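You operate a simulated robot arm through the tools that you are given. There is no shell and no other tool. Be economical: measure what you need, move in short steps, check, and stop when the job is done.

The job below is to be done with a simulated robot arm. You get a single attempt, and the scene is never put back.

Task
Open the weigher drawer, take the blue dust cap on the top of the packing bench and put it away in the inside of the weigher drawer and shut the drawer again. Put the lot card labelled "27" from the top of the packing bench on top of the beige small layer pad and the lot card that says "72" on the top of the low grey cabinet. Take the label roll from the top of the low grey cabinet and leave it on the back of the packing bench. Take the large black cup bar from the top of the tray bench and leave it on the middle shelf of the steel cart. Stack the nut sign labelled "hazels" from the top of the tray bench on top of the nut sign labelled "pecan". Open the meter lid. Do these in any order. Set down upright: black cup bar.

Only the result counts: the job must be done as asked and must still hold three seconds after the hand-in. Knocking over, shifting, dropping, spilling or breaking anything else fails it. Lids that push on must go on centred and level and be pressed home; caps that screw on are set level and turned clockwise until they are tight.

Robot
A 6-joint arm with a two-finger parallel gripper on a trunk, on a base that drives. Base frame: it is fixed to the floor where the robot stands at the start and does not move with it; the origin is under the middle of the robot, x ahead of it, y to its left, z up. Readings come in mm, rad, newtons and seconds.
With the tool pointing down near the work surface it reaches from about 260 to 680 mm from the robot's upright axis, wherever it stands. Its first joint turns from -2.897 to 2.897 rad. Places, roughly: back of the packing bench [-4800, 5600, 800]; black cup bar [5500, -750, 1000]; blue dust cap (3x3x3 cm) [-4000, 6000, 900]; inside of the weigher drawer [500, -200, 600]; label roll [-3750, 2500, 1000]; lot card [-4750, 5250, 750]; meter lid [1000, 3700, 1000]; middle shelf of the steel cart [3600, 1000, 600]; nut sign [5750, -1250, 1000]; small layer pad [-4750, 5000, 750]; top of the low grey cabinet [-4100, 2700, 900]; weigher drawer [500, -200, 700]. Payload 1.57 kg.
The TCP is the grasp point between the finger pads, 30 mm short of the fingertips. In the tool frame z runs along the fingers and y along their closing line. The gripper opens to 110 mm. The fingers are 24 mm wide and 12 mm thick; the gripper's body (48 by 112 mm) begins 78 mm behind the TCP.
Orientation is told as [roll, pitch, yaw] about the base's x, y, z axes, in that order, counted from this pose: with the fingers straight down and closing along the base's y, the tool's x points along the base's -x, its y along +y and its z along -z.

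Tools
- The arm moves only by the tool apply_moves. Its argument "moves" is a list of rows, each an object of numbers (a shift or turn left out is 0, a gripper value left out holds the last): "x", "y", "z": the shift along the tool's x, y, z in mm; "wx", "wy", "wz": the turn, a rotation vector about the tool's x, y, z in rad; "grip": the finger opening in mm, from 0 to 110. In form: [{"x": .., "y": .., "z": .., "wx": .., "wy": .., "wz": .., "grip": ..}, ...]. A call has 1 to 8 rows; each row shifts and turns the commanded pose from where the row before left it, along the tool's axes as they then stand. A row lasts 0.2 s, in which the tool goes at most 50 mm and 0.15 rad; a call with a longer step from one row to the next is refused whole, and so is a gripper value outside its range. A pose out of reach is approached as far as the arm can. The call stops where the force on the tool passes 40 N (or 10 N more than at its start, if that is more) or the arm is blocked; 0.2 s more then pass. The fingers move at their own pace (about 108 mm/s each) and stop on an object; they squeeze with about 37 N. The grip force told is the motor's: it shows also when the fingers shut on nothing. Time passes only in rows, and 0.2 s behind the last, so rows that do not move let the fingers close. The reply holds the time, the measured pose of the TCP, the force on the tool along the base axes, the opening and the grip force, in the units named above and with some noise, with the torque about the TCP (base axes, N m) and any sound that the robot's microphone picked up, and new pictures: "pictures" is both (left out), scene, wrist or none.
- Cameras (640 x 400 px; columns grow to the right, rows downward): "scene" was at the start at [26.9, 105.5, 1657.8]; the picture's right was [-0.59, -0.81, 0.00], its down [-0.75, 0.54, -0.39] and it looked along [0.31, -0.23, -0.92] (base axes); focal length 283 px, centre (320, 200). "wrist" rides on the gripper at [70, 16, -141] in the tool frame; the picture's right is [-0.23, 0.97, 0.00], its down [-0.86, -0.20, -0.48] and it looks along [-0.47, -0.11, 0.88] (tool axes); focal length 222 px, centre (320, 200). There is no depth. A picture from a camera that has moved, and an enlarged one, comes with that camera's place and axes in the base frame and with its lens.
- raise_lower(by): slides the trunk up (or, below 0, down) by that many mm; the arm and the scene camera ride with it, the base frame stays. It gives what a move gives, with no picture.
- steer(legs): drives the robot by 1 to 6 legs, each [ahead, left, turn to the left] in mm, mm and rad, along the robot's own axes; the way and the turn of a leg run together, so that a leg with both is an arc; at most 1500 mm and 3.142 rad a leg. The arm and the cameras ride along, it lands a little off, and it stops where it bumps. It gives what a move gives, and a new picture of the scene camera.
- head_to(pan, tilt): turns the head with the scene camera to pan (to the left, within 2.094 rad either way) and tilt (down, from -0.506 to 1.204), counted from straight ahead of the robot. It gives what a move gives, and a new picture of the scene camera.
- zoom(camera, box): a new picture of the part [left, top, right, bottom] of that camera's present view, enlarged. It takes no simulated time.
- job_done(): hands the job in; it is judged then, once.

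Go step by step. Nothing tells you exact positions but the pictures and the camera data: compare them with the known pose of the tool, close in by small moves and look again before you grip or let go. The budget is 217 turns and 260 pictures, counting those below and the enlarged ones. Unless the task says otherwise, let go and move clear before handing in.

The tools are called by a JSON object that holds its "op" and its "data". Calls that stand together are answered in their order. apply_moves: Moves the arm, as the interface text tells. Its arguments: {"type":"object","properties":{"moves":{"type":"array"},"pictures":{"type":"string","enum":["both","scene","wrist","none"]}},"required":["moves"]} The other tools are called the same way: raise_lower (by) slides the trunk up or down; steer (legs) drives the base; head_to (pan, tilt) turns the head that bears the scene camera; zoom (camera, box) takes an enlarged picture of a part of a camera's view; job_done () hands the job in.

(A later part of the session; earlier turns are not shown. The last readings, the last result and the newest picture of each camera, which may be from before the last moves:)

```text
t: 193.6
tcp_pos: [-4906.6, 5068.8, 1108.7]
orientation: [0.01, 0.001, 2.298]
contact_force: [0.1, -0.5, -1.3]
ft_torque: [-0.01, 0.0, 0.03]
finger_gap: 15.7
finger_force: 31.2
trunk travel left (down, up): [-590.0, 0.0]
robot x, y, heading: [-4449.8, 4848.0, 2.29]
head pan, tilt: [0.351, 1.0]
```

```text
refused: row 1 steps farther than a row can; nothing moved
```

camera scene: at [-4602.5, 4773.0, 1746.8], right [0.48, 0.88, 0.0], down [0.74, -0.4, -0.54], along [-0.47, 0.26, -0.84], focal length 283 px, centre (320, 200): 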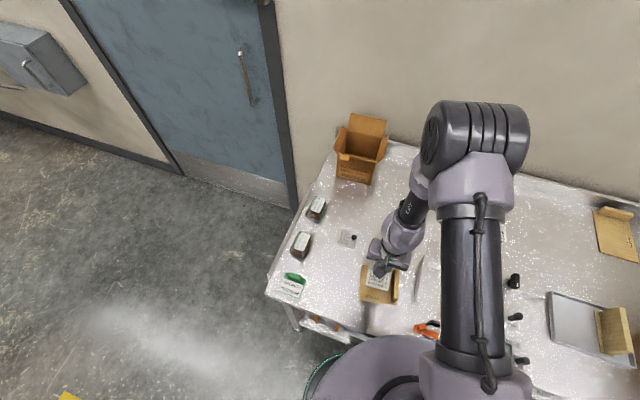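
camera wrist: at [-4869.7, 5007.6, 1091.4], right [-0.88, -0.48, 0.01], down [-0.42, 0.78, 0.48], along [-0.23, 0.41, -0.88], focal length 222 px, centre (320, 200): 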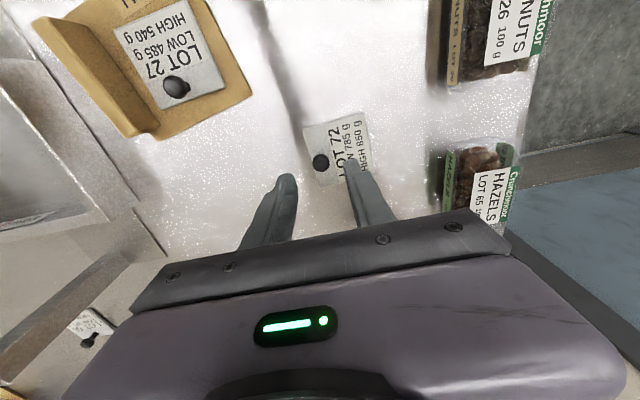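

{"op": "apply_moves", "data": {"moves": [{"x": 26, "y": -30}, {"x": 26, "y": -30}, {"x": 26, "y": -30}, {"x": 26, "y": -30}, {"x": 26, "y": -30}, {"x": 26, "y": -30}, {}], "pictures": "wrist"}}

{"op": "steer", "data": {"legs": [[-1080, 215, 0], [-1080, 215, 0], [0, 0, 1.565]]}}

{"op": "head_to", "data": {"pan": 0, "tilt": 0.7}}

```text
t: 195.2
tcp_pos: [-4674.8, 5071.4, 1108.9]
orientation: [0.011, 0.002, 2.298]
contact_force: [0.1, -0.2, -0.5]
ft_torque: [0.01, 0.0, 0.0]
finger_gap: 16.0
finger_force: 31.8
out of reach, approached as far as the arm can: row 3, 4
trunk travel left (down, up): [-590.0, 0.0]
robot x, y, heading: [-4446.9, 4846.4, 2.295]
head pan, tilt: [0.351, 1.0]
camera wrist: at [-4638.6, 5010.1, 1250.8], right [-0.88, -0.48, 0.01], down [-0.42, 0.78, 0.48], along [-0.23, 0.41, -0.88], focal length 222 px, centre (320, 200)
```

wrist: 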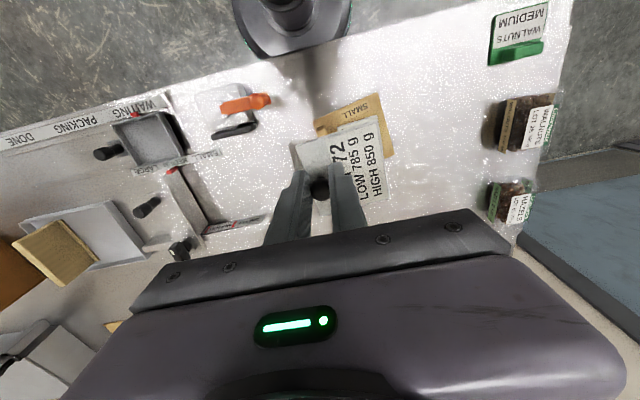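

```text
t: 209.8
tcp_pos: [-3586.4, 2722.1, 1108.8]
orientation: [0.01, 0.001, -2.442]
contact_force: [-0.5, 0.1, 0.1]
ft_torque: [0.01, -0.01, -0.01]
finger_gap: 16.2
finger_force: 31.6
trunk travel left (down, up): [-590.0, 0.0]
robot x, y, heading: [-3355.6, 2941.3, -2.444]
head pan, tilt: [0.351, 1.0]
camera scene: at [-3286.9, 2784.4, 1983.8], right [-0.87, 0.5, 0.0], down [0.42, 0.73, -0.54], along [-0.27, -0.47, -0.84], focal length 283 px, centre (320, 200)
```

scene: 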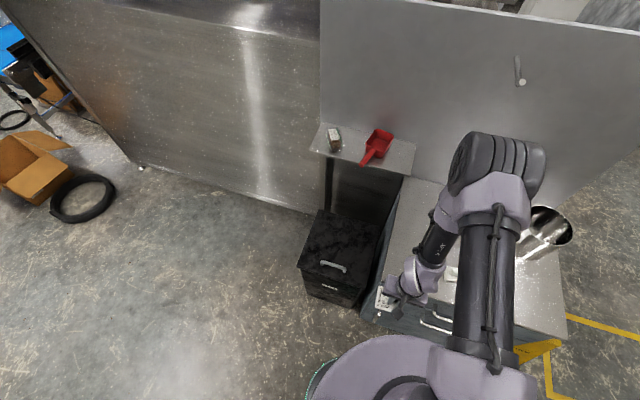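

```text
t: 210.7
tcp_pos: [-3587.2, 2720.9, 1109.3]
orientation: [0.01, 0.001, -2.442]
contact_force: [0.5, 0.8, -0.7]
ft_torque: [0.02, 0.03, 0.01]
finger_gap: 15.9
finger_force: 31.6
trunk travel left (down, up): [-590.0, 0.0]
robot x, y, heading: [-3354.0, 2938.1, -2.443]
head pan, tilt: [0.0, 0.7]
camera scene: at [-3317.4, 2790.2, 2007.2], right [-0.64, 0.77, 0.0], down [0.49, 0.41, -0.76], along [-0.59, -0.49, -0.64], focal length 283 px, centre (320, 200)
```

scene: 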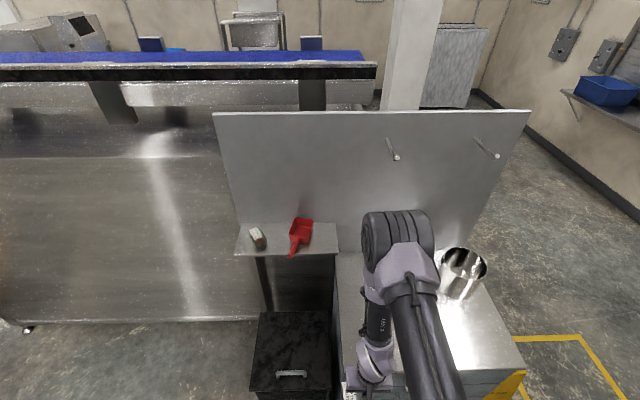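

{"op": "apply_moves", "data": {"moves": [{"x": -45, "y": -14}, {"x": -45, "y": -14}, {"x": -45, "y": -14}, {"x": -45, "y": -14}, {"x": -44, "y": -13}, {"x": -44, "y": -13}, {}]}}

```text
t: 212.2
tcp_pos: [-3844.9, 2610.5, 1107.7]
orientation: [0.013, 0.003, -2.442]
contact_force: [0.3, 1.1, 0.0]
ft_torque: [-0.01, 0.02, -0.01]
finger_gap: 16.0
finger_force: 31.7
out of reach, approached as far as the arm can: row 2
trunk travel left (down, up): [-590.0, 0.0]
robot x, y, heading: [-3357.6, 2940.6, -2.443]
head pan, tilt: [0.0, 0.7]
camera scene: at [-3316.1, 2790.7, 2007.3], right [-0.64, 0.77, 0.0], down [0.49, 0.41, -0.77], along [-0.59, -0.49, -0.64], focal length 283 px, centre (320, 200)
camera wrist: at [-3781.2, 2644.4, 1249.5], right [0.45, -0.89, 0.01], down [-0.79, -0.4, 0.47], along [-0.42, -0.22, -0.88], focal length 222 px, centre (320, 200)
```

scene: 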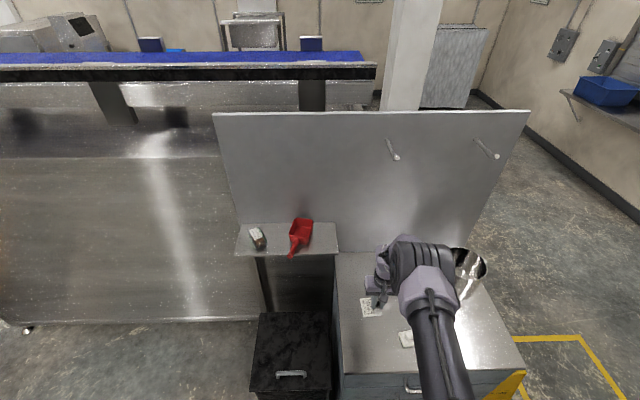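
wrist: 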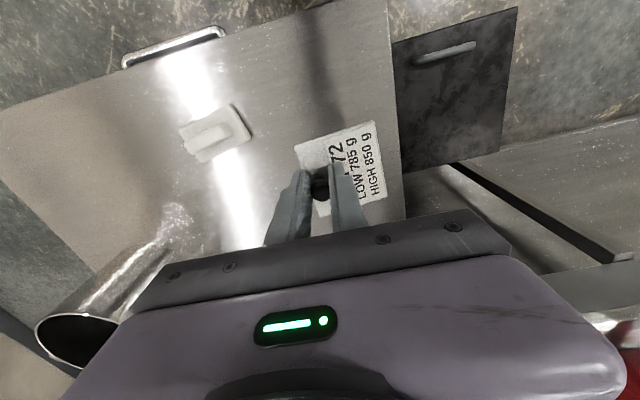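

{"op": "raise_lower", "data": {"by": -145}}

{"op": "zoom", "data": {"camera": "scene", "box": [320, 220, 480, 320]}}

{"op": "raise_lower", "data": {"by": -8}}

{"op": "raise_lower", "data": {"by": -4}}

```text
t: 214.0
tcp_pos: [-3845.0, 2611.0, 961.5]
orientation: [0.011, 0.002, -2.442]
contact_force: [0.7, -0.1, 0.0]
ft_torque: [-0.01, -0.03, -0.04]
finger_gap: 16.0
finger_force: 31.7
trunk travel left (down, up): [-445.0, 145.0]
robot x, y, heading: [-3355.5, 2942.5, -2.446]
head pan, tilt: [0.0, 0.7]
```

```text
4.00 times, centred on (400, 270) of scene
camera zoom: at [-3317.2, 2790.4, 1862.3], right [-0.64, 0.77, 0.0], down [0.49, 0.41, -0.76], along [-0.59, -0.49, -0.64], focal length 1133 px, centre (0, -80)
```

zoom: 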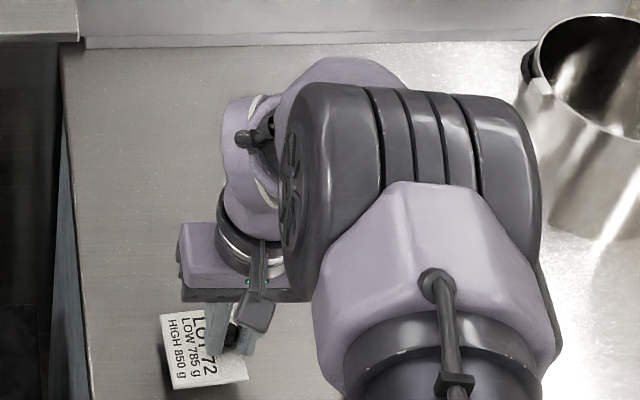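

```text
t: 214.5
tcp_pos: [-3845.2, 2611.2, 954.4]
orientation: [0.012, 0.001, -2.442]
contact_force: [-0.4, 0.9, -0.4]
ft_torque: [-0.02, -0.01, -0.05]
finger_gap: 16.1
finger_force: 31.2
trunk travel left (down, up): [-437.0, 153.0]
robot x, y, heading: [-3358.1, 2945.1, -2.445]
head pan, tilt: [0.0, 0.7]
```

```text
t: 215.1
tcp_pos: [-3845.5, 2610.9, 949.7]
orientation: [0.011, 0.002, -2.444]
contact_force: [-0.1, -0.8, 0.2]
ft_torque: [-0.01, 0.0, 0.02]
finger_gap: 16.0
finger_force: 31.3
trunk travel left (down, up): [-433.0, 157.0]
robot x, y, heading: [-3357.0, 2940.8, -2.445]
head pan, tilt: [0.0, 0.7]
```

{"op": "raise_lower", "data": {"by": -3}}

{"op": "raise_lower", "data": {"by": -2}}

{"op": "raise_lower", "data": {"by": -2}}

```text
t: 215.6
tcp_pos: [-3846.2, 2610.5, 948.1]
orientation: [0.011, 0.003, -2.441]
contact_force: [0.6, 0.3, -0.7]
ft_torque: [0.02, -0.03, 0.02]
finger_gap: 16.1
finger_force: 31.2
trunk travel left (down, up): [-430.0, 160.0]
robot x, y, heading: [-3357.9, 2939.0, -2.444]
head pan, tilt: [0.0, 0.7]
```

```text
t: 216.1
tcp_pos: [-3845.8, 2611.2, 945.8]
orientation: [0.01, 0.003, -2.442]
contact_force: [-0.4, 0.7, -1.3]
ft_torque: [-0.01, -0.02, 0.01]
finger_gap: 16.0
finger_force: 31.4
trunk travel left (down, up): [-428.0, 162.0]
robot x, y, heading: [-3353.0, 2939.3, -2.447]
head pan, tilt: [0.0, 0.7]
```

```text
t: 216.6
tcp_pos: [-3846.3, 2611.6, 943.6]
orientation: [0.011, -0.001, -2.441]
contact_force: [0.0, -0.1, 2.9]
ft_torque: [-0.23, 0.01, 0.0]
finger_gap: 16.0
finger_force: 31.2
trunk travel left (down, up): [-426.0, 164.0]
robot x, y, heading: [-3358.9, 2942.8, -2.45]
head pan, tilt: [0.0, 0.7]
```

Contact at 943. Release and lift.

{"op": "apply_moves", "data": {"moves": [{"grip": 40}, {}], "pictures": "none"}}

{"op": "raise_lower", "data": {"by": 160}}

{"op": "apply_moves", "data": {"moves": [{"x": 45}, {"x": 45}, {"x": 45}, {"x": 45}, {"x": 45}, {"x": 40}], "pictures": "scene"}}

```text
t: 217.2
tcp_pos: [-3844.6, 2611.7, 943.2]
orientation: [0.011, 0.001, -2.44]
contact_force: [-0.2, 0.1, -0.1]
ft_torque: [0.01, -0.01, -0.01]
finger_gap: 39.8
finger_force: 0.1
trunk travel left (down, up): [-426.0, 164.0]
robot x, y, heading: [-3359.5, 2936.2, -2.443]
head pan, tilt: [0.0, 0.7]
```

```text
t: 219.1
tcp_pos: [-3845.3, 2611.1, 1103.3]
orientation: [0.011, 0.003, -2.441]
contact_force: [0.2, 0.0, 0.7]
ft_torque: [0.01, -0.01, -0.02]
finger_gap: 40.1
finger_force: 0.0
trunk travel left (down, up): [-586.0, 4.0]
robot x, y, heading: [-3355.5, 2937.1, -2.443]
head pan, tilt: [0.0, 0.7]
```

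```text
t: 220.4
tcp_pos: [-3642.6, 2782.9, 1105.8]
orientation: [0.01, 0.0, -2.442]
contact_force: [-0.5, -0.5, 0.1]
ft_torque: [-0.05, 0.05, 0.0]
finger_gap: 40.2
finger_force: 0.0
trunk travel left (down, up): [-586.0, 4.0]
robot x, y, heading: [-3357.7, 2939.2, -2.445]
head pan, tilt: [0.0, 0.7]
camera scene: at [-3316.6, 2791.5, 2003.3], right [-0.64, 0.77, 0.0], down [0.49, 0.41, -0.77], along [-0.59, -0.49, -0.64], focal length 283 px, centre (320, 200)
```

scene: 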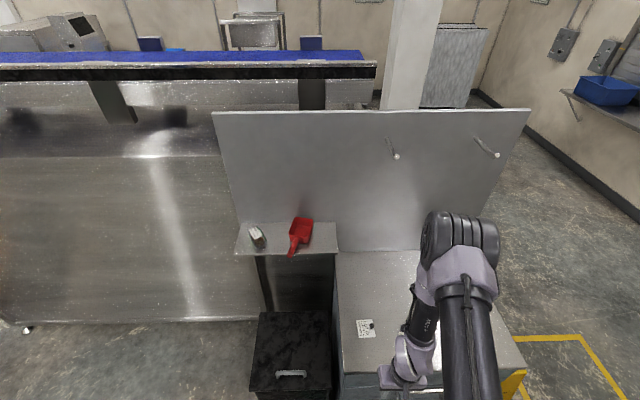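

Card 72 is on the cabinet. Next: drive to the right end of the packing bench to find the blue cap.

{"op": "steer", "data": {"legs": [[0, 0, -1.555], [1400, 0, 0], [450, -300, 0], [0, -900, 0]]}}

{"op": "head_to", "data": {"pan": 0.25, "tilt": 0.7}}

{"op": "head_to", "data": {"pan": -0.35, "tilt": 0.7}}

```text
t: 238.3
tcp_pos: [-3785.9, 5409.4, 1105.0]
orientation: [0.011, 0.001, 2.276]
contact_force: [-0.3, -0.4, -0.2]
ft_torque: [0.01, 0.02, 0.03]
finger_gap: 39.8
finger_force: 0.0
trunk travel left (down, up): [-586.0, 4.0]
robot x, y, heading: [-3623.4, 5125.2, 2.268]
head pan, tilt: [0.0, 0.7]
camera scene: at [-3775.8, 5083.5, 2003.2], right [0.77, 0.64, 0.0], down [0.41, -0.49, -0.76], along [-0.49, 0.59, -0.64], focal length 283 px, centre (320, 200)
```

scene: 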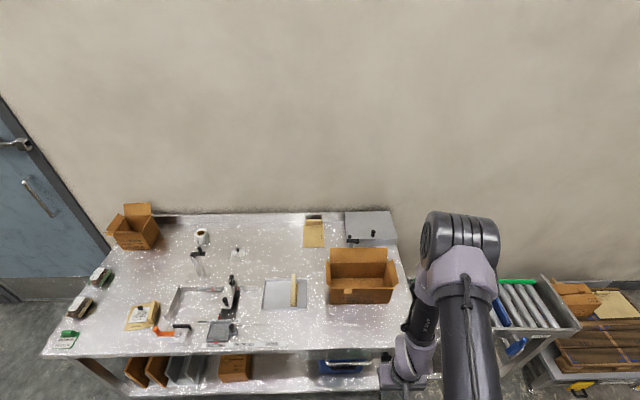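

```text
t: 239.1
tcp_pos: [-3786.5, 5410.6, 1104.6]
orientation: [0.012, 0.001, 2.274]
contact_force: [-0.3, -0.7, -0.3]
ft_torque: [0.02, 0.02, -0.02]
finger_gap: 39.8
finger_force: 0.1
trunk travel left (down, up): [-586.0, 4.0]
robot x, y, heading: [-3627.0, 5125.9, 2.276]
head pan, tilt: [0.25, 0.7]
camera scene: at [-3790.3, 5067.8, 2003.2], right [0.58, 0.81, 0.0], down [0.52, -0.38, -0.76], along [-0.62, 0.45, -0.64], focal length 283 px, centre (320, 200)
```

scene: 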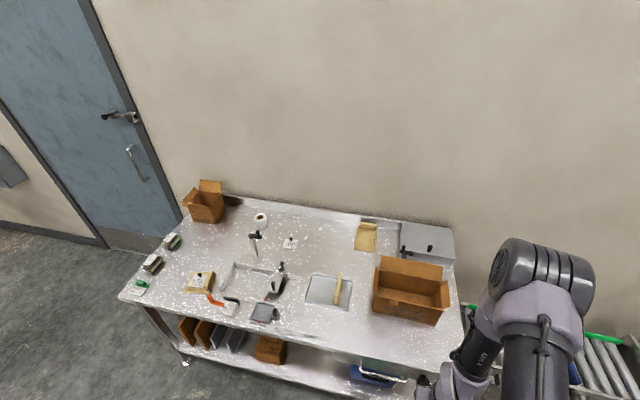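

```text
t: 240.1
tcp_pos: [-3785.8, 5409.6, 1104.5]
orientation: [0.011, 0.001, 2.274]
contact_force: [-0.1, -0.7, 0.0]
ft_torque: [0.0, 0.02, -0.01]
finger_gap: 40.1
finger_force: 0.0
trunk travel left (down, up): [-586.0, 4.0]
robot x, y, heading: [-3624.4, 5125.1, 2.271]
head pan, tilt: [-0.351, 0.7]
camera scene: at [-3750.3, 5098.2, 2003.2], right [0.94, 0.34, 0.0], down [0.22, -0.61, -0.76], along [-0.26, 0.72, -0.64], focal length 283 px, centre (320, 200)
```

scene: 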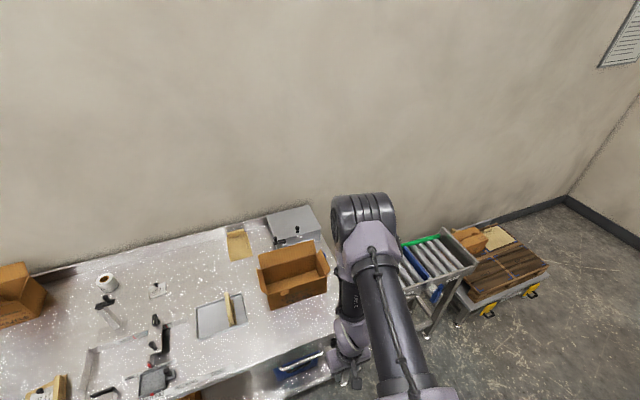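

The cap must be hidden behind the arm or the cardboard box at the right end. I'll strafe right for a clear view.

{"op": "steer", "data": {"legs": [[0, -350, 0]]}}

{"op": "head_to", "data": {"pan": 0.25, "tilt": 0.8}}

{"op": "zoom", "data": {"camera": "scene", "box": [200, 150, 440, 300]}}

```text
t: 242.3
tcp_pos: [-3521.5, 5634.9, 1104.8]
orientation: [0.011, 0.002, 2.276]
contact_force: [-0.1, 1.0, -0.2]
ft_torque: [0.0, 0.0, -0.02]
finger_gap: 40.0
finger_force: 0.0
trunk travel left (down, up): [-586.0, 4.0]
robot x, y, heading: [-3362.5, 5349.5, 2.268]
head pan, tilt: [-0.351, 0.7]
camera scene: at [-3484.3, 5322.3, 2003.2], right [0.94, 0.34, 0.0], down [0.22, -0.6, -0.77], along [-0.26, 0.72, -0.64], focal length 283 px, centre (320, 200)
```

scene: 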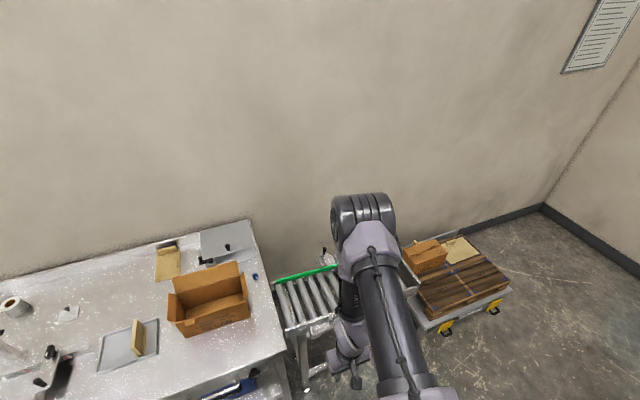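

```text
t: 243.3
tcp_pos: [-3519.9, 5634.5, 1105.3]
orientation: [0.011, 0.001, 2.277]
contact_force: [-0.7, 0.1, -0.3]
ft_torque: [-0.01, -0.01, 0.0]
finger_gap: 40.0
finger_force: 0.0
trunk travel left (down, up): [-586.0, 4.0]
robot x, y, heading: [-3361.0, 5347.3, 2.27]
head pan, tilt: [0.25, 0.799]
camera scene: at [-3520.7, 5289.4, 1995.0], right [0.58, 0.81, 0.0], down [0.58, -0.42, -0.7], along [-0.57, 0.41, -0.72], focal length 283 px, centre (320, 200)
```

scene: 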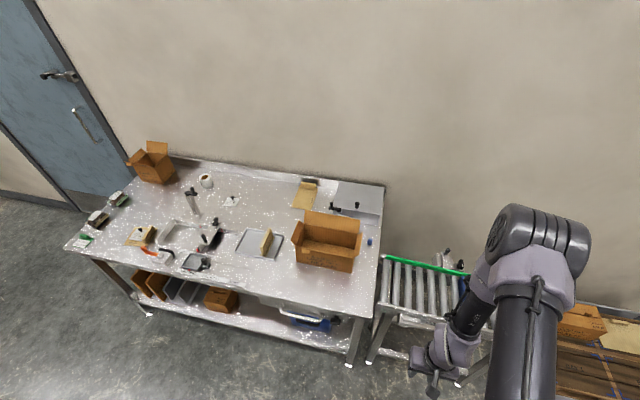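

```text
2.67 times, centred on (320, 225) of scene
camera zoom: at [-3520.7, 5289.4, 1995.0], right [0.58, 0.81, 0.0], down [0.58, -0.42, -0.7], along [-0.57, 0.41, -0.72], focal length 755 px, centre (320, 133)
```

zoom: 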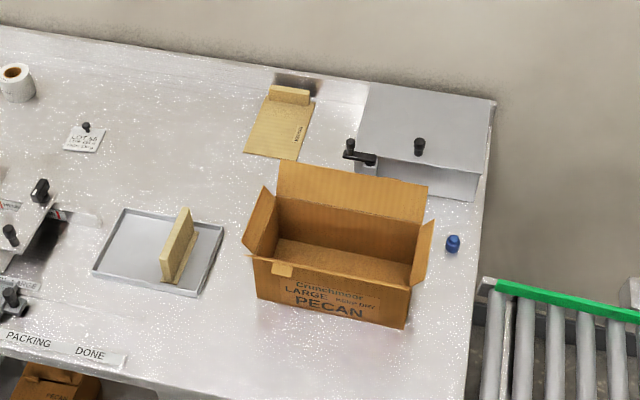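

The blue cap stands right of the PECAN box, near (-4049, 5967). I'll move in and turn the gripper 90° so its fingers straddle the cap front-to-back, clear of the box.

{"op": "steer", "data": {"legs": [[290, 100, 0.016]]}}

{"op": "apply_moves", "data": {"moves": [{"wz": -0.143}, {"wz": -0.143}, {"wz": -0.143}, {"wz": -0.143}, {"wz": -0.143}, {"wz": -0.143}, {"wz": -0.143}, {"wz": -0.143}], "pictures": "none"}}

{"op": "apply_moves", "data": {"moves": [{"wz": -0.143}, {"wz": -0.143}, {"wz": -0.141}, {}]}}

```text
t: 245.4
tcp_pos: [-3790.5, 5787.2, 1104.4]
orientation: [0.01, 0.002, 2.295]
contact_force: [0.2, -0.1, 0.8]
ft_torque: [0.01, -0.03, -0.01]
finger_gap: 39.9
finger_force: 0.1
trunk travel left (down, up): [-586.0, 4.0]
robot x, y, heading: [-3624.7, 5500.4, 2.289]
head pan, tilt: [0.25, 0.799]
camera scene: at [-3784.4, 5441.5, 1995.0], right [0.57, 0.82, 0.0], down [0.59, -0.41, -0.7], along [-0.58, 0.39, -0.72], focal length 283 px, centre (320, 200)
```

scene: 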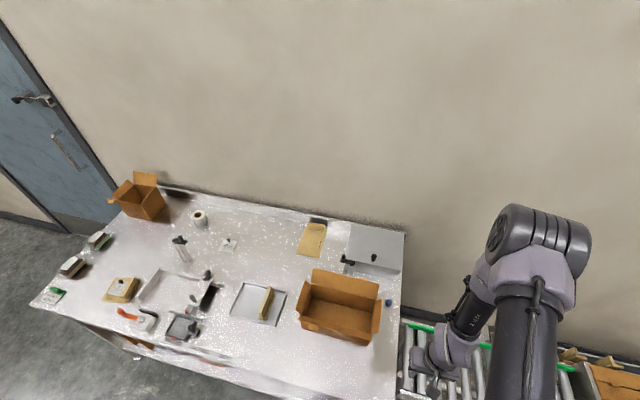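

```text
t: 247.2
tcp_pos: [-3790.2, 5785.7, 1104.1]
orientation: [0.004, -0.01, -2.843]
contact_force: [0.0, 0.0, 0.7]
ft_torque: [-0.02, 0.01, 0.02]
finger_gap: 40.1
finger_force: 0.1
trunk travel left (down, up): [-586.0, 4.0]
robot x, y, heading: [-3626.8, 5502.3, 2.296]
head pan, tilt: [0.25, 0.799]
```

```text
t: 248.2
tcp_pos: [-3790.5, 5786.8, 1104.1]
orientation: [0.001, -0.01, -2.415]
contact_force: [0.1, 0.9, -0.5]
ft_torque: [-0.02, 0.03, 0.03]
finger_gap: 40.1
finger_force: 0.0
trunk travel left (down, up): [-586.0, 4.0]
robot x, y, heading: [-3624.9, 5501.5, 2.287]
head pan, tilt: [0.25, 0.799]
camera scene: at [-3784.2, 5441.4, 1995.0], right [0.57, 0.82, 0.0], down [0.59, -0.41, -0.7], along [-0.58, 0.39, -0.72], focal length 283 px, centre (320, 200)
camera wrist: at [-3725.6, 5822.1, 1245.4], right [0.48, -0.88, 0.0], down [-0.77, -0.41, 0.49], along [-0.43, -0.24, -0.87], focal length 222 px, centre (320, 200)
```

scene: 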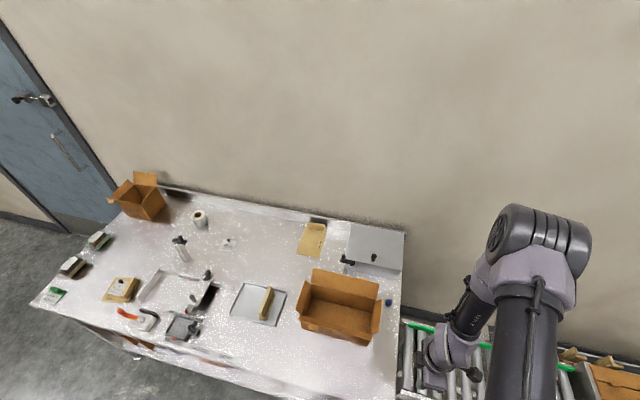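
wrist: 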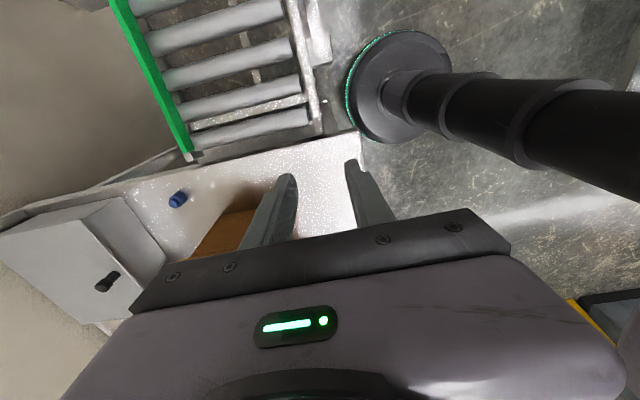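

{"op": "apply_moves", "data": {"moves": [{"x": -10, "y": -46}, {"x": -10, "y": -46}, {"x": -10, "y": -46}, {"x": -10, "y": -46}, {"x": -10, "y": -46}, {"x": -10, "y": -46}, {"x": -12, "y": -28}, {}]}}

```text
t: 250.0
tcp_pos: [-4030.2, 5959.8, 1104.7]
orientation: [0.004, -0.011, -2.417]
contact_force: [-0.2, 0.2, -0.2]
ft_torque: [-0.01, 0.06, 0.02]
finger_gap: 39.7
finger_force: 0.0
out of reach, approached as far as the arm can: row 2
trunk travel left (down, up): [-586.0, 4.0]
robot x, y, heading: [-3628.6, 5507.0, 2.292]
head pan, tilt: [0.25, 0.799]
camera scene: at [-3783.7, 5441.4, 1995.0], right [0.57, 0.82, 0.0], down [0.59, -0.41, -0.7], along [-0.58, 0.39, -0.72], focal length 283 px, centre (320, 200)
camera wrist: at [-3965.6, 5995.5, 1245.3], right [0.48, -0.88, 0.0], down [-0.77, -0.41, 0.49], along [-0.43, -0.23, -0.87], focal length 222 px, centre (320, 200)
```

scene: 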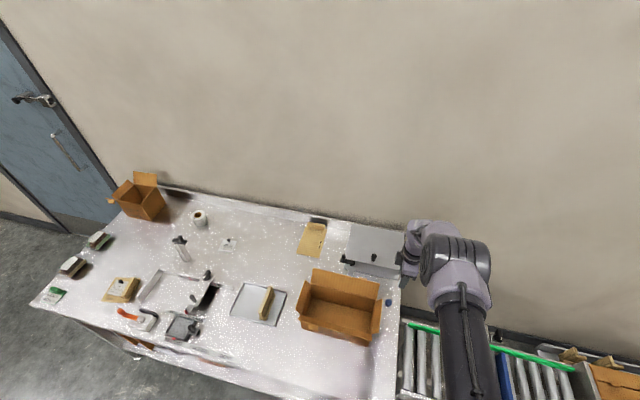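
wrist: 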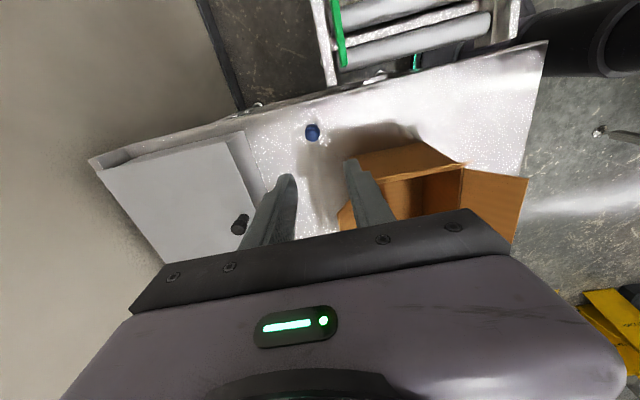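

{"op": "apply_moves", "data": {"moves": [{"y": -15, "grip": 56}, {}], "pictures": "none"}}

{"op": "raise_lower", "data": {"by": -130}}

{"op": "apply_moves", "data": {"moves": [{}], "pictures": "wrist"}}

```text
t: 250.6
tcp_pos: [-4041.4, 5970.9, 1104.5]
orientation: [0.003, -0.011, -2.417]
contact_force: [0.0, -0.8, -0.3]
ft_torque: [0.02, 0.01, 0.0]
finger_gap: 56.3
finger_force: 0.0
trunk travel left (down, up): [-586.0, 4.0]
robot x, y, heading: [-3627.2, 5504.2, 2.288]
head pan, tilt: [0.25, 0.799]
```

```text
t: 252.2
tcp_pos: [-4041.3, 5971.6, 974.1]
orientation: [0.001, -0.011, -2.417]
contact_force: [0.0, 0.4, -0.1]
ft_torque: [-0.01, 0.0, 0.02]
finger_gap: 56.1
finger_force: 0.0
trunk travel left (down, up): [-456.0, 134.0]
robot x, y, heading: [-3623.6, 5504.0, 2.292]
head pan, tilt: [0.25, 0.799]
```

```text
t: 252.6
tcp_pos: [-4041.1, 5970.1, 974.8]
orientation: [0.001, -0.009, -2.417]
contact_force: [-0.1, 1.6, 0.0]
ft_torque: [-0.01, 0.01, -0.01]
finger_gap: 56.0
finger_force: 0.0
trunk travel left (down, up): [-456.0, 134.0]
robot x, y, heading: [-3624.8, 5504.5, 2.292]
head pan, tilt: [0.25, 0.799]
camera wrist: at [-3976.1, 6006.3, 1115.4], right [0.48, -0.88, 0.0], down [-0.77, -0.41, 0.49], along [-0.43, -0.23, -0.87], focal length 222 px, centre (320, 200)
```

wrist: 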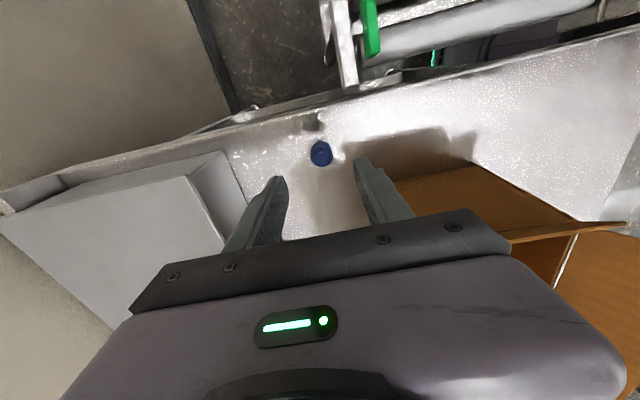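

{"op": "raise_lower", "data": {"by": -90}}

{"op": "apply_moves", "data": {"moves": [{}], "pictures": "wrist"}}

```text
t: 253.8
tcp_pos: [-4040.5, 5970.7, 884.7]
orientation: [0.001, -0.009, -2.418]
contact_force: [0.2, 0.3, -0.2]
ft_torque: [-0.02, 0.0, -0.01]
finger_gap: 55.8
finger_force: 0.0
trunk travel left (down, up): [-366.0, 224.0]
robot x, y, heading: [-3623.5, 5505.2, 2.293]
head pan, tilt: [0.25, 0.799]
```

```text
t: 254.2
tcp_pos: [-4041.4, 5971.3, 885.0]
orientation: [0.001, -0.012, -2.417]
contact_force: [-0.1, -0.7, 0.1]
ft_torque: [0.03, -0.02, 0.01]
finger_gap: 56.1
finger_force: 0.0
trunk travel left (down, up): [-366.0, 224.0]
robot x, y, heading: [-3623.6, 5500.4, 2.292]
head pan, tilt: [0.25, 0.799]
camera wrist: at [-3976.1, 6006.2, 1025.4], right [0.48, -0.88, 0.0], down [-0.77, -0.41, 0.49], along [-0.43, -0.23, -0.87], focal length 222 px, centre (320, 200)
```

wrist: 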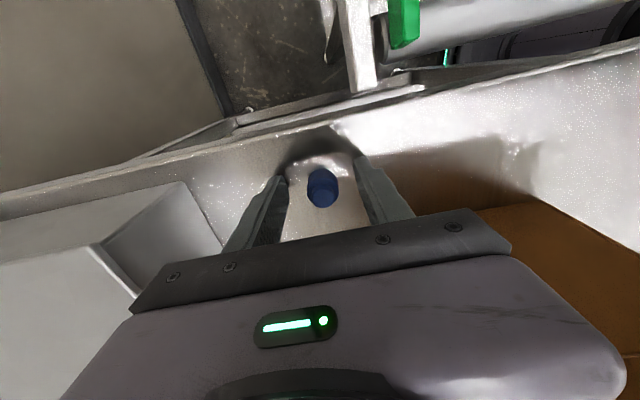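

{"op": "apply_moves", "data": {"moves": [{"grip": 0}, {}, {}], "pictures": "none"}}

{"op": "raise_lower", "data": {"by": 220}}

{"op": "apply_moves", "data": {"moves": [{"x": 8, "y": 45}, {"x": 8, "y": 45}, {"x": 8, "y": 45}, {"x": 8, "y": 45}, {"x": 8, "y": 45}, {"x": 8, "y": 45}, {}], "pictures": "wrist"}}

```text
t: 255.0
tcp_pos: [-4041.3, 5971.0, 884.6]
orientation: [0.002, -0.008, -2.417]
contact_force: [-1.1, -0.2, -0.7]
ft_torque: [-0.03, 0.01, -0.01]
finger_gap: 23.2
finger_force: 36.0
trunk travel left (down, up): [-366.0, 224.0]
robot x, y, heading: [-3625.0, 5504.9, 2.291]
head pan, tilt: [0.25, 0.799]
```

```text
t: 257.4
tcp_pos: [-4041.0, 5970.8, 1104.3]
orientation: [0.001, -0.012, -2.417]
contact_force: [0.0, -0.9, -0.6]
ft_torque: [0.01, 0.01, 0.01]
finger_gap: 23.6
finger_force: 35.7
trunk travel left (down, up): [-586.0, 4.0]
robot x, y, heading: [-3624.7, 5505.8, 2.296]
head pan, tilt: [0.25, 0.799]
```

```text
t: 259.0
tcp_pos: [-3845.9, 5826.5, 1110.7]
orientation: [0.021, -0.01, -2.418]
contact_force: [-0.4, 0.4, 0.6]
ft_torque: [-0.01, -0.01, -0.02]
finger_gap: 23.4
finger_force: 35.5
out of reach, approached as far as the arm can: row 5, 6
trunk travel left (down, up): [-586.0, 4.0]
robot x, y, heading: [-3624.5, 5503.4, 2.288]
head pan, tilt: [0.25, 0.799]
camera wrist: at [-3783.3, 5863.4, 1252.2], right [0.47, -0.88, 0.02], down [-0.78, -0.41, 0.48], along [-0.42, -0.25, -0.88], focal length 222 px, centre (320, 200)
```

wrist: 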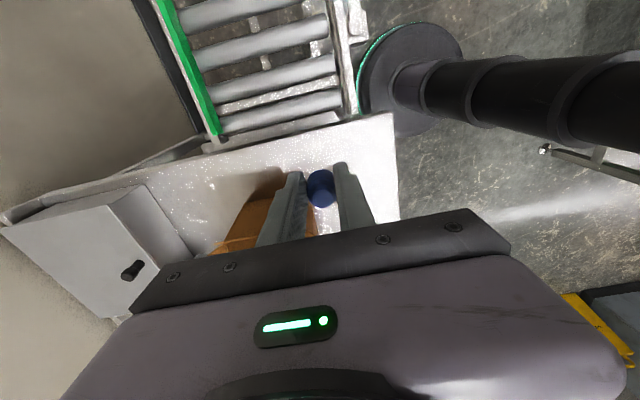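

Cap gripped. Driving back to the weigher drawer in reverse along the open lane.

{"op": "steer", "data": {"legs": [[-250, 0, 0], [0, 1250, 0], [-1500, 0, 0], [-1500, 0, 0], [-1500, 0, 0]]}}

```text
t: 287.7
tcp_pos: [-1629.1, 1468.1, 1110.6]
orientation: [0.022, -0.011, -2.404]
contact_force: [1.2, 0.0, 0.0]
ft_torque: [-0.03, 0.02, -0.03]
finger_gap: 23.2
finger_force: 36.0
trunk travel left (down, up): [-586.0, 4.0]
robot x, y, heading: [-1404.5, 1147.4, 2.31]
head pan, tilt: [0.25, 0.799]
camera scene: at [-1561.6, 1084.4, 1995.0], right [0.55, 0.83, 0.0], down [0.6, -0.4, -0.7], along [-0.58, 0.39, -0.72], focal length 283 px, centre (320, 200)
```

scene: 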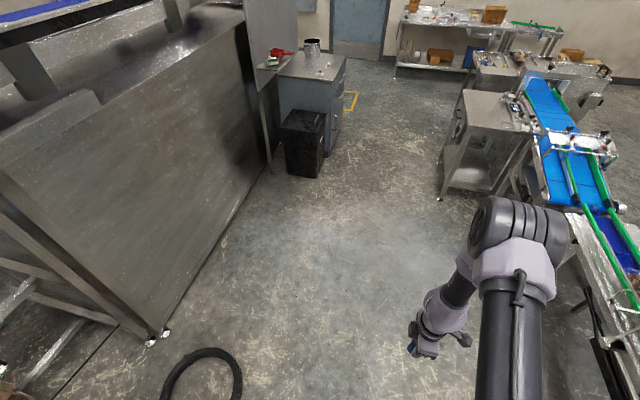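

{"op": "steer", "data": {"legs": [[-820, 122, 0], [-820, 122, 0], [0, 0, -2.31]]}}

{"op": "head_to", "data": {"pan": 0.1, "tilt": 0.8}}

```text
t: 301.7
tcp_pos: [-100.4, -288.3, 1111.5]
orientation: [0.02, -0.01, 1.56]
contact_force: [-0.2, -0.6, -0.4]
ft_torque: [0.03, -0.04, 0.0]
finger_gap: 23.2
finger_force: 35.8
trunk travel left (down, up): [-586.0, 4.0]
robot x, y, heading: [-485.1, -236.8, -0.014]
head pan, tilt: [0.25, 0.799]
camera scene: at [-426.9, -76.1, 1995.0], right [0.23, -0.97, 0.0], down [-0.7, -0.17, -0.7], along [0.68, 0.16, -0.72], focal length 283 px, centre (320, 200)
```

scene: 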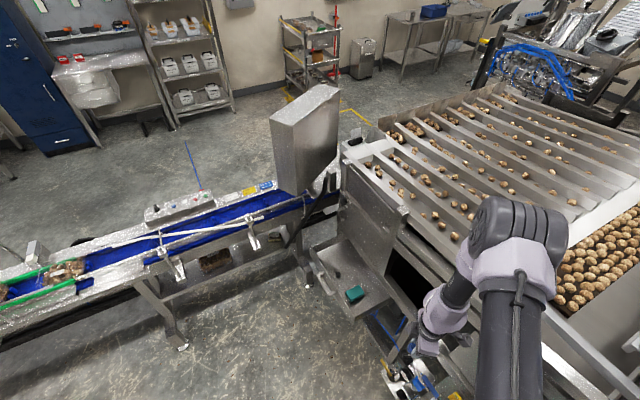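

```text
t: 302.4
tcp_pos: [-100.7, -287.6, 1111.2]
orientation: [0.02, -0.011, 1.56]
contact_force: [0.3, 0.1, 1.0]
ft_torque: [-0.03, 0.0, -0.02]
finger_gap: 23.3
finger_force: 35.4
trunk travel left (down, up): [-586.0, 4.0]
robot x, y, heading: [-489.6, -234.4, -0.015]
head pan, tilt: [0.099, 0.799]
camera scene: at [-425.0, -88.0, 1995.0], right [0.08, -1.0, 0.0], down [-0.71, -0.06, -0.7], along [0.69, 0.06, -0.72], focal length 283 px, centre (320, 200)
```

scene: 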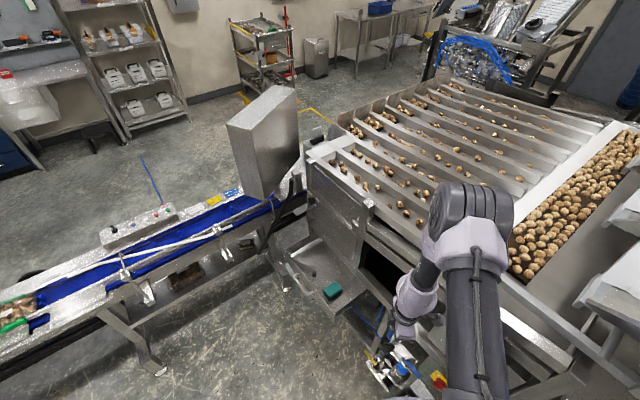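

{"op": "apply_moves", "data": {"moves": [{"x": -45}, {"x": -45}, {"x": -45}, {"x": -45}, {"x": -45}], "pictures": "none"}}

{"op": "steer", "data": {"legs": [[270, 105, 0.015]]}}

{"op": "zoom", "data": {"camera": "wrist", "box": [0, 0, 640, 400]}}

```text
t: 303.6
tcp_pos: [-98.2, -65.4, 1113.3]
orientation: [0.019, -0.008, 1.56]
contact_force: [-0.6, -0.4, 0.3]
ft_torque: [-0.02, -0.02, 0.01]
finger_gap: 23.3
finger_force: 35.6
out of reach, approached as far as the arm can: row 3
trunk travel left (down, up): [-586.0, 4.0]
robot x, y, heading: [-484.4, -238.5, -0.017]
head pan, tilt: [0.099, 0.799]
```

```text
t: 305.6
tcp_pos: [169.9, 40.6, 1113.4]
orientation: [0.022, -0.01, 1.576]
contact_force: [0.6, -0.6, 0.4]
ft_torque: [-0.02, 0.03, 0.03]
finger_gap: 23.4
finger_force: 35.3
trunk travel left (down, up): [-586.0, 4.0]
robot x, y, heading: [-215.4, -136.6, 0.001]
head pan, tilt: [0.099, 0.799]
camera scene: at [-156.5, 14.2, 1995.0], right [0.1, -0.99, 0.0], down [-0.71, -0.07, -0.7], along [0.69, 0.07, -0.72], focal length 283 px, centre (320, 200)
```

scene: 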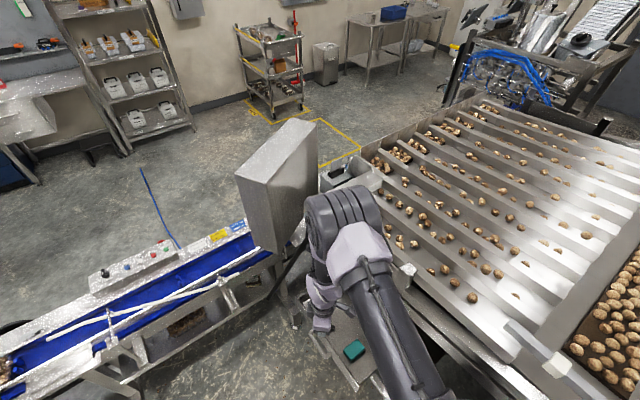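

```text
1.00 times, centred on (320, 200) of wrist (not enlarged: the box is as wide or as high as the picture)
camera zoom: at [158.4, -31.0, 1254.1], right [-0.97, 0.22, 0.02], down [0.21, 0.85, 0.48], along [0.09, 0.48, -0.88], focal length 222 px, centre (320, 200)
```

zoom: 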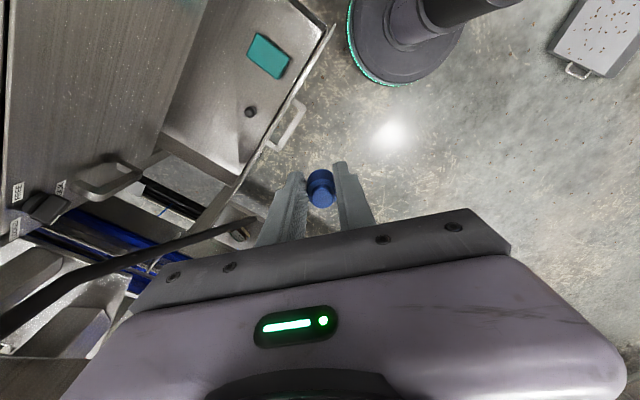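

{"op": "apply_moves", "data": {"moves": [{"y": -48, "x": -4}, {"y": -48, "x": -4}, {"y": -48, "x": -3}, {"y": -48, "x": -3}, {}]}}

```text
t: 306.8
tcp_pos: [361.6, 55.2, 1111.1]
orientation: [0.022, -0.011, 1.575]
contact_force: [-0.2, 0.2, 0.3]
ft_torque: [0.0, -0.01, -0.02]
finger_gap: 23.3
finger_force: 35.4
trunk travel left (down, up): [-586.0, 4.0]
robot x, y, heading: [-215.2, -135.5, -0.004]
head pan, tilt: [0.099, 0.799]
camera scene: at [-158.0, 14.2, 1995.0], right [0.1, -0.99, 0.0], down [-0.71, -0.07, -0.7], along [0.69, 0.07, -0.72], focal length 283 px, centre (320, 200)
camera wrist: at [349.3, -15.7, 1251.8], right [-0.97, 0.22, 0.02], down [0.21, 0.85, 0.48], along [0.09, 0.47, -0.88], focal length 222 px, centre (320, 200)
```

scene: 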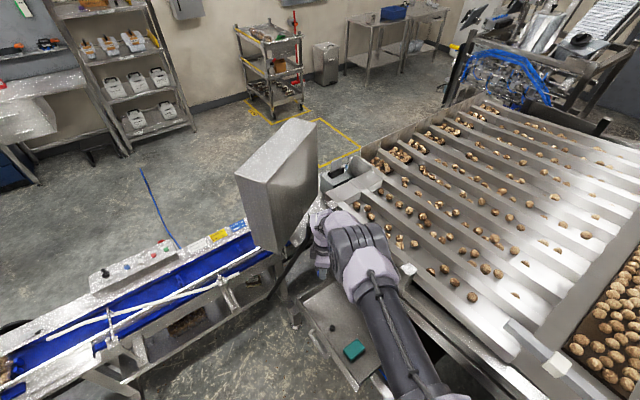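
wrist: 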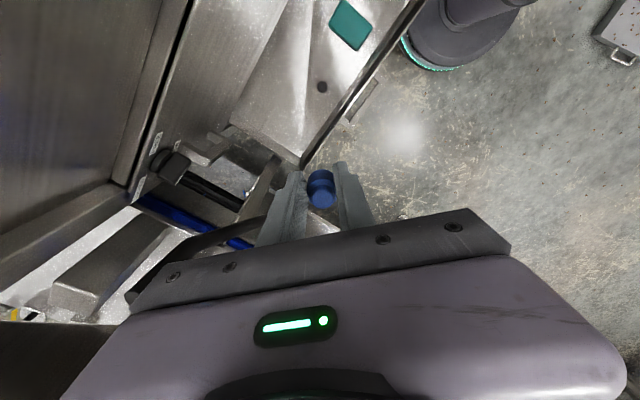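

{"op": "steer", "data": {"legs": [[60, 0, 0]]}}

{"op": "apply_moves", "data": {"moves": [{"y": 26, "x": 10, "wx": -0.02}, {}], "pictures": "none"}}

{"op": "raise_lower", "data": {"by": -270}}

{"op": "apply_moves", "data": {"moves": [{}]}}

```text
t: 307.7
tcp_pos: [420.8, 55.8, 1109.6]
orientation: [0.02, -0.011, 1.576]
contact_force: [0.0, -0.2, -0.6]
ft_torque: [0.01, 0.01, -0.01]
finger_gap: 23.2
finger_force: 36.3
trunk travel left (down, up): [-586.0, 4.0]
robot x, y, heading: [-160.6, -132.1, 0.005]
head pan, tilt: [0.099, 0.799]
camera scene: at [-97.0, 14.2, 1995.0], right [0.1, -0.99, 0.0], down [-0.71, -0.07, -0.7], along [0.69, 0.07, -0.72], focal length 283 px, centre (320, 200)
```

scene: 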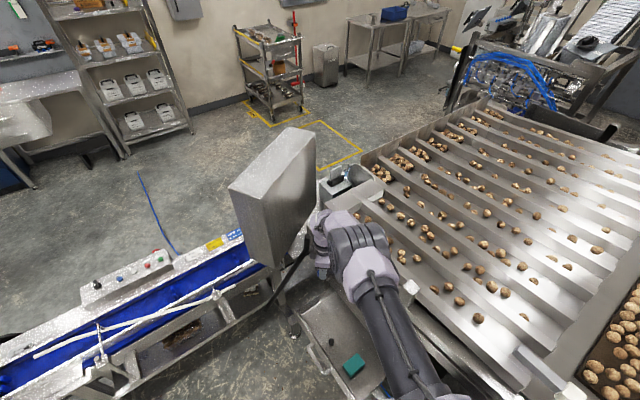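

```text
t: 308.3
tcp_pos: [395.9, 45.7, 1109.5]
orientation: [0.042, -0.011, 1.576]
contact_force: [-0.6, 0.4, -0.6]
ft_torque: [-0.06, 0.07, -0.01]
finger_gap: 23.2
finger_force: 35.1
trunk travel left (down, up): [-586.0, 4.0]
robot x, y, heading: [-158.4, -136.0, 0.004]
head pan, tilt: [0.099, 0.799]
```

```text
t: 311.1
tcp_pos: [393.4, 46.2, 842.2]
orientation: [0.039, -0.01, 1.576]
contact_force: [0.2, -0.3, -0.2]
ft_torque: [-0.02, 0.0, 0.01]
finger_gap: 23.4
finger_force: 35.6
trunk travel left (down, up): [-316.0, 274.0]
robot x, y, heading: [-159.4, -131.2, 0.002]
head pan, tilt: [0.099, 0.799]
```

```text
t: 311.5
tcp_pos: [394.7, 46.1, 840.7]
orientation: [0.041, -0.009, 1.577]
contact_force: [0.2, -0.5, 0.7]
ft_torque: [0.02, -0.01, -0.01]
finger_gap: 23.4
finger_force: 36.0
trunk travel left (down, up): [-316.0, 274.0]
robot x, y, heading: [-158.8, -132.9, -0.002]
head pan, tilt: [0.099, 0.799]
camera scene: at [-98.2, 14.2, 1725.0], right [0.1, -0.99, 0.0], down [-0.71, -0.07, -0.7], along [0.69, 0.07, -0.72], focal length 283 px, centre (320, 200)
camera wrist: at [385.6, -25.6, 982.1], right [-0.97, 0.22, 0.04], down [0.21, 0.85, 0.48], along [0.07, 0.48, -0.88], focal length 222 px, centre (320, 200)
```

scene: 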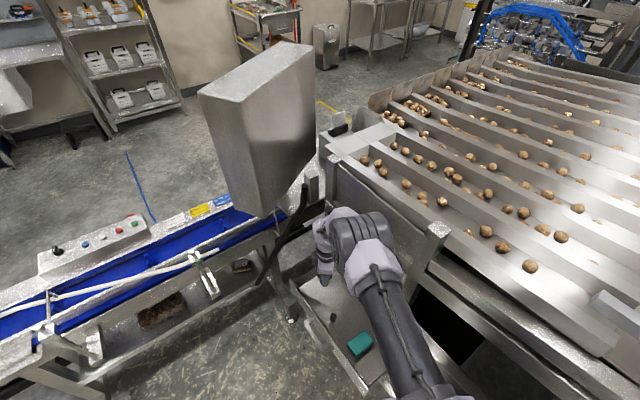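
wrist: 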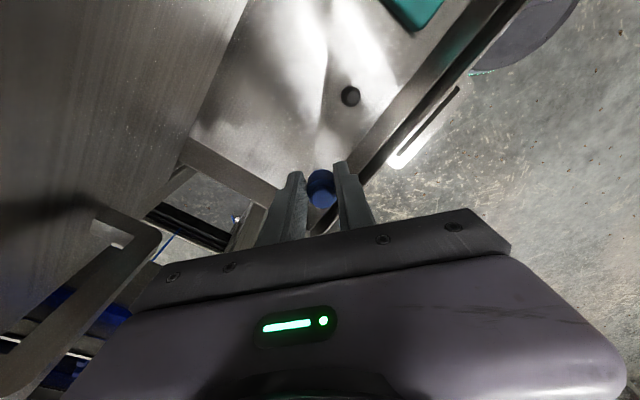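

{"op": "apply_moves", "data": {"moves": [{"wx": 0.04}, {}], "pictures": "none"}}

{"op": "raise_lower", "data": {"by": -115}}

{"op": "apply_moves", "data": {"moves": [{}]}}

```text
t: 312.1
tcp_pos: [395.5, 44.7, 840.0]
orientation: [0.0, -0.01, 1.574]
contact_force: [-0.8, 0.5, -1.0]
ft_torque: [0.0, 0.01, -0.04]
finger_gap: 23.5
finger_force: 36.2
trunk travel left (down, up): [-316.0, 274.0]
robot x, y, heading: [-160.5, -135.0, 0.002]
head pan, tilt: [0.099, 0.799]
```

```text
t: 313.5
tcp_pos: [395.5, 44.8, 725.5]
orientation: [0.0, -0.009, 1.576]
contact_force: [0.6, -0.2, -0.2]
ft_torque: [0.0, 0.01, 0.01]
finger_gap: 23.6
finger_force: 35.7
trunk travel left (down, up): [-201.0, 389.0]
robot x, y, heading: [-158.7, -134.9, -0.0]
head pan, tilt: [0.099, 0.799]
```

```text
t: 313.9
tcp_pos: [395.8, 45.4, 726.3]
orientation: [0.001, -0.009, 1.575]
contact_force: [0.7, -0.4, 0.1]
ft_torque: [-0.01, -0.01, 0.01]
finger_gap: 23.5
finger_force: 35.2
trunk travel left (down, up): [-201.0, 389.0]
robot x, y, heading: [-161.6, -130.1, 0.004]
head pan, tilt: [0.099, 0.799]
camera scene: at [-98.2, 14.2, 1610.0], right [0.1, -0.99, 0.0], down [-0.71, -0.07, -0.7], along [0.69, 0.07, -0.72], focal length 283 px, centre (320, 200)
camera wrist: at [379.8, -25.7, 866.7], right [-0.97, 0.22, 0.0], down [0.2, 0.85, 0.49], along [0.11, 0.48, -0.87], focal length 222 px, centre (320, 200)
```

scene: 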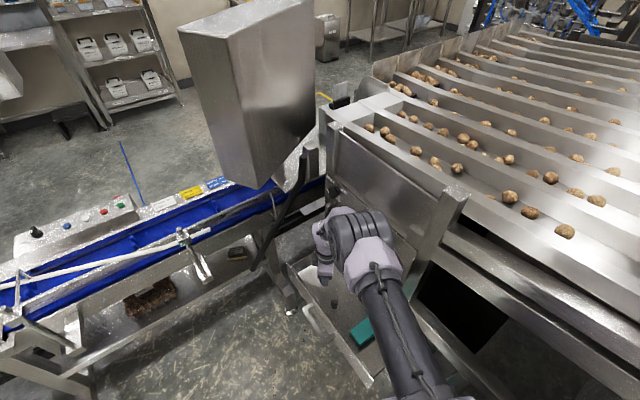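
wrist: 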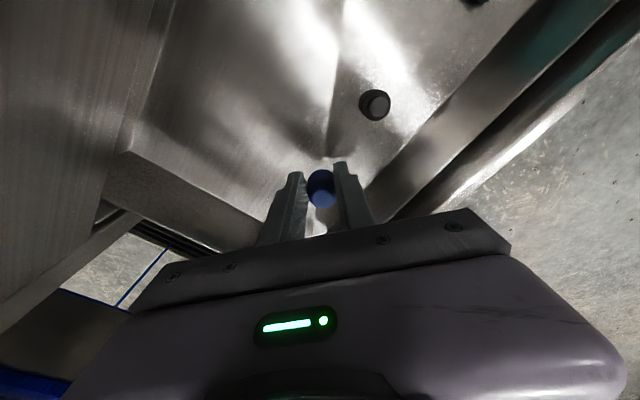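

{"op": "raise_lower", "data": {"by": -22}}

{"op": "raise_lower", "data": {"by": -8}}

{"op": "raise_lower", "data": {"by": -6}}

{"op": "zoom", "data": {"camera": "wrist", "box": [240, 100, 400, 200]}}

```text
t: 314.6
tcp_pos: [394.6, 45.5, 704.6]
orientation: [-0.001, -0.012, 1.575]
contact_force: [1.0, -0.1, -0.2]
ft_torque: [0.01, -0.01, -0.02]
finger_gap: 23.2
finger_force: 35.7
trunk travel left (down, up): [-179.0, 411.0]
robot x, y, heading: [-158.4, -132.5, 0.002]
head pan, tilt: [0.099, 0.799]
```

```text
t: 315.2
tcp_pos: [393.4, 45.9, 695.3]
orientation: [-0.001, -0.011, 1.575]
contact_force: [0.0, 0.4, -0.5]
ft_torque: [-0.01, -0.01, -0.02]
finger_gap: 23.3
finger_force: 36.2
trunk travel left (down, up): [-171.0, 419.0]
robot x, y, heading: [-156.1, -134.9, 0.008]
head pan, tilt: [0.099, 0.799]
```

```text
t: 315.7
tcp_pos: [395.0, 45.0, 689.2]
orientation: [0.001, -0.011, 1.576]
contact_force: [0.1, -0.5, -0.3]
ft_torque: [-0.03, 0.04, 0.02]
finger_gap: 23.4
finger_force: 35.4
trunk travel left (down, up): [-165.0, 425.0]
robot x, y, heading: [-158.2, -133.5, 0.001]
head pan, tilt: [0.099, 0.799]
```

```text
4.00 times, centred on (320, 150) of wrist
camera zoom: at [379.7, -25.7, 830.7], right [-0.97, 0.22, 0.0], down [0.2, 0.85, 0.49], along [0.11, 0.48, -0.87], focal length 888 px, centre (320, 400)
```

zoom: 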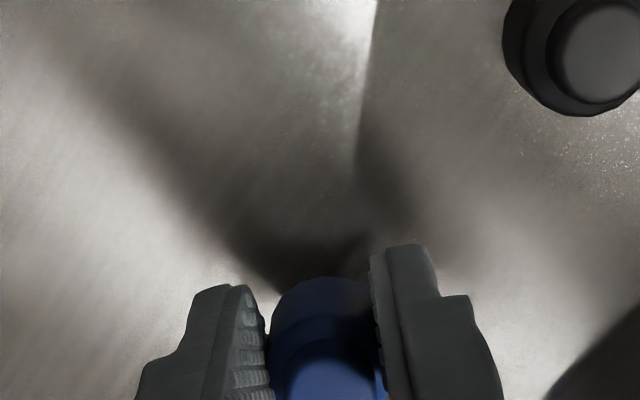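

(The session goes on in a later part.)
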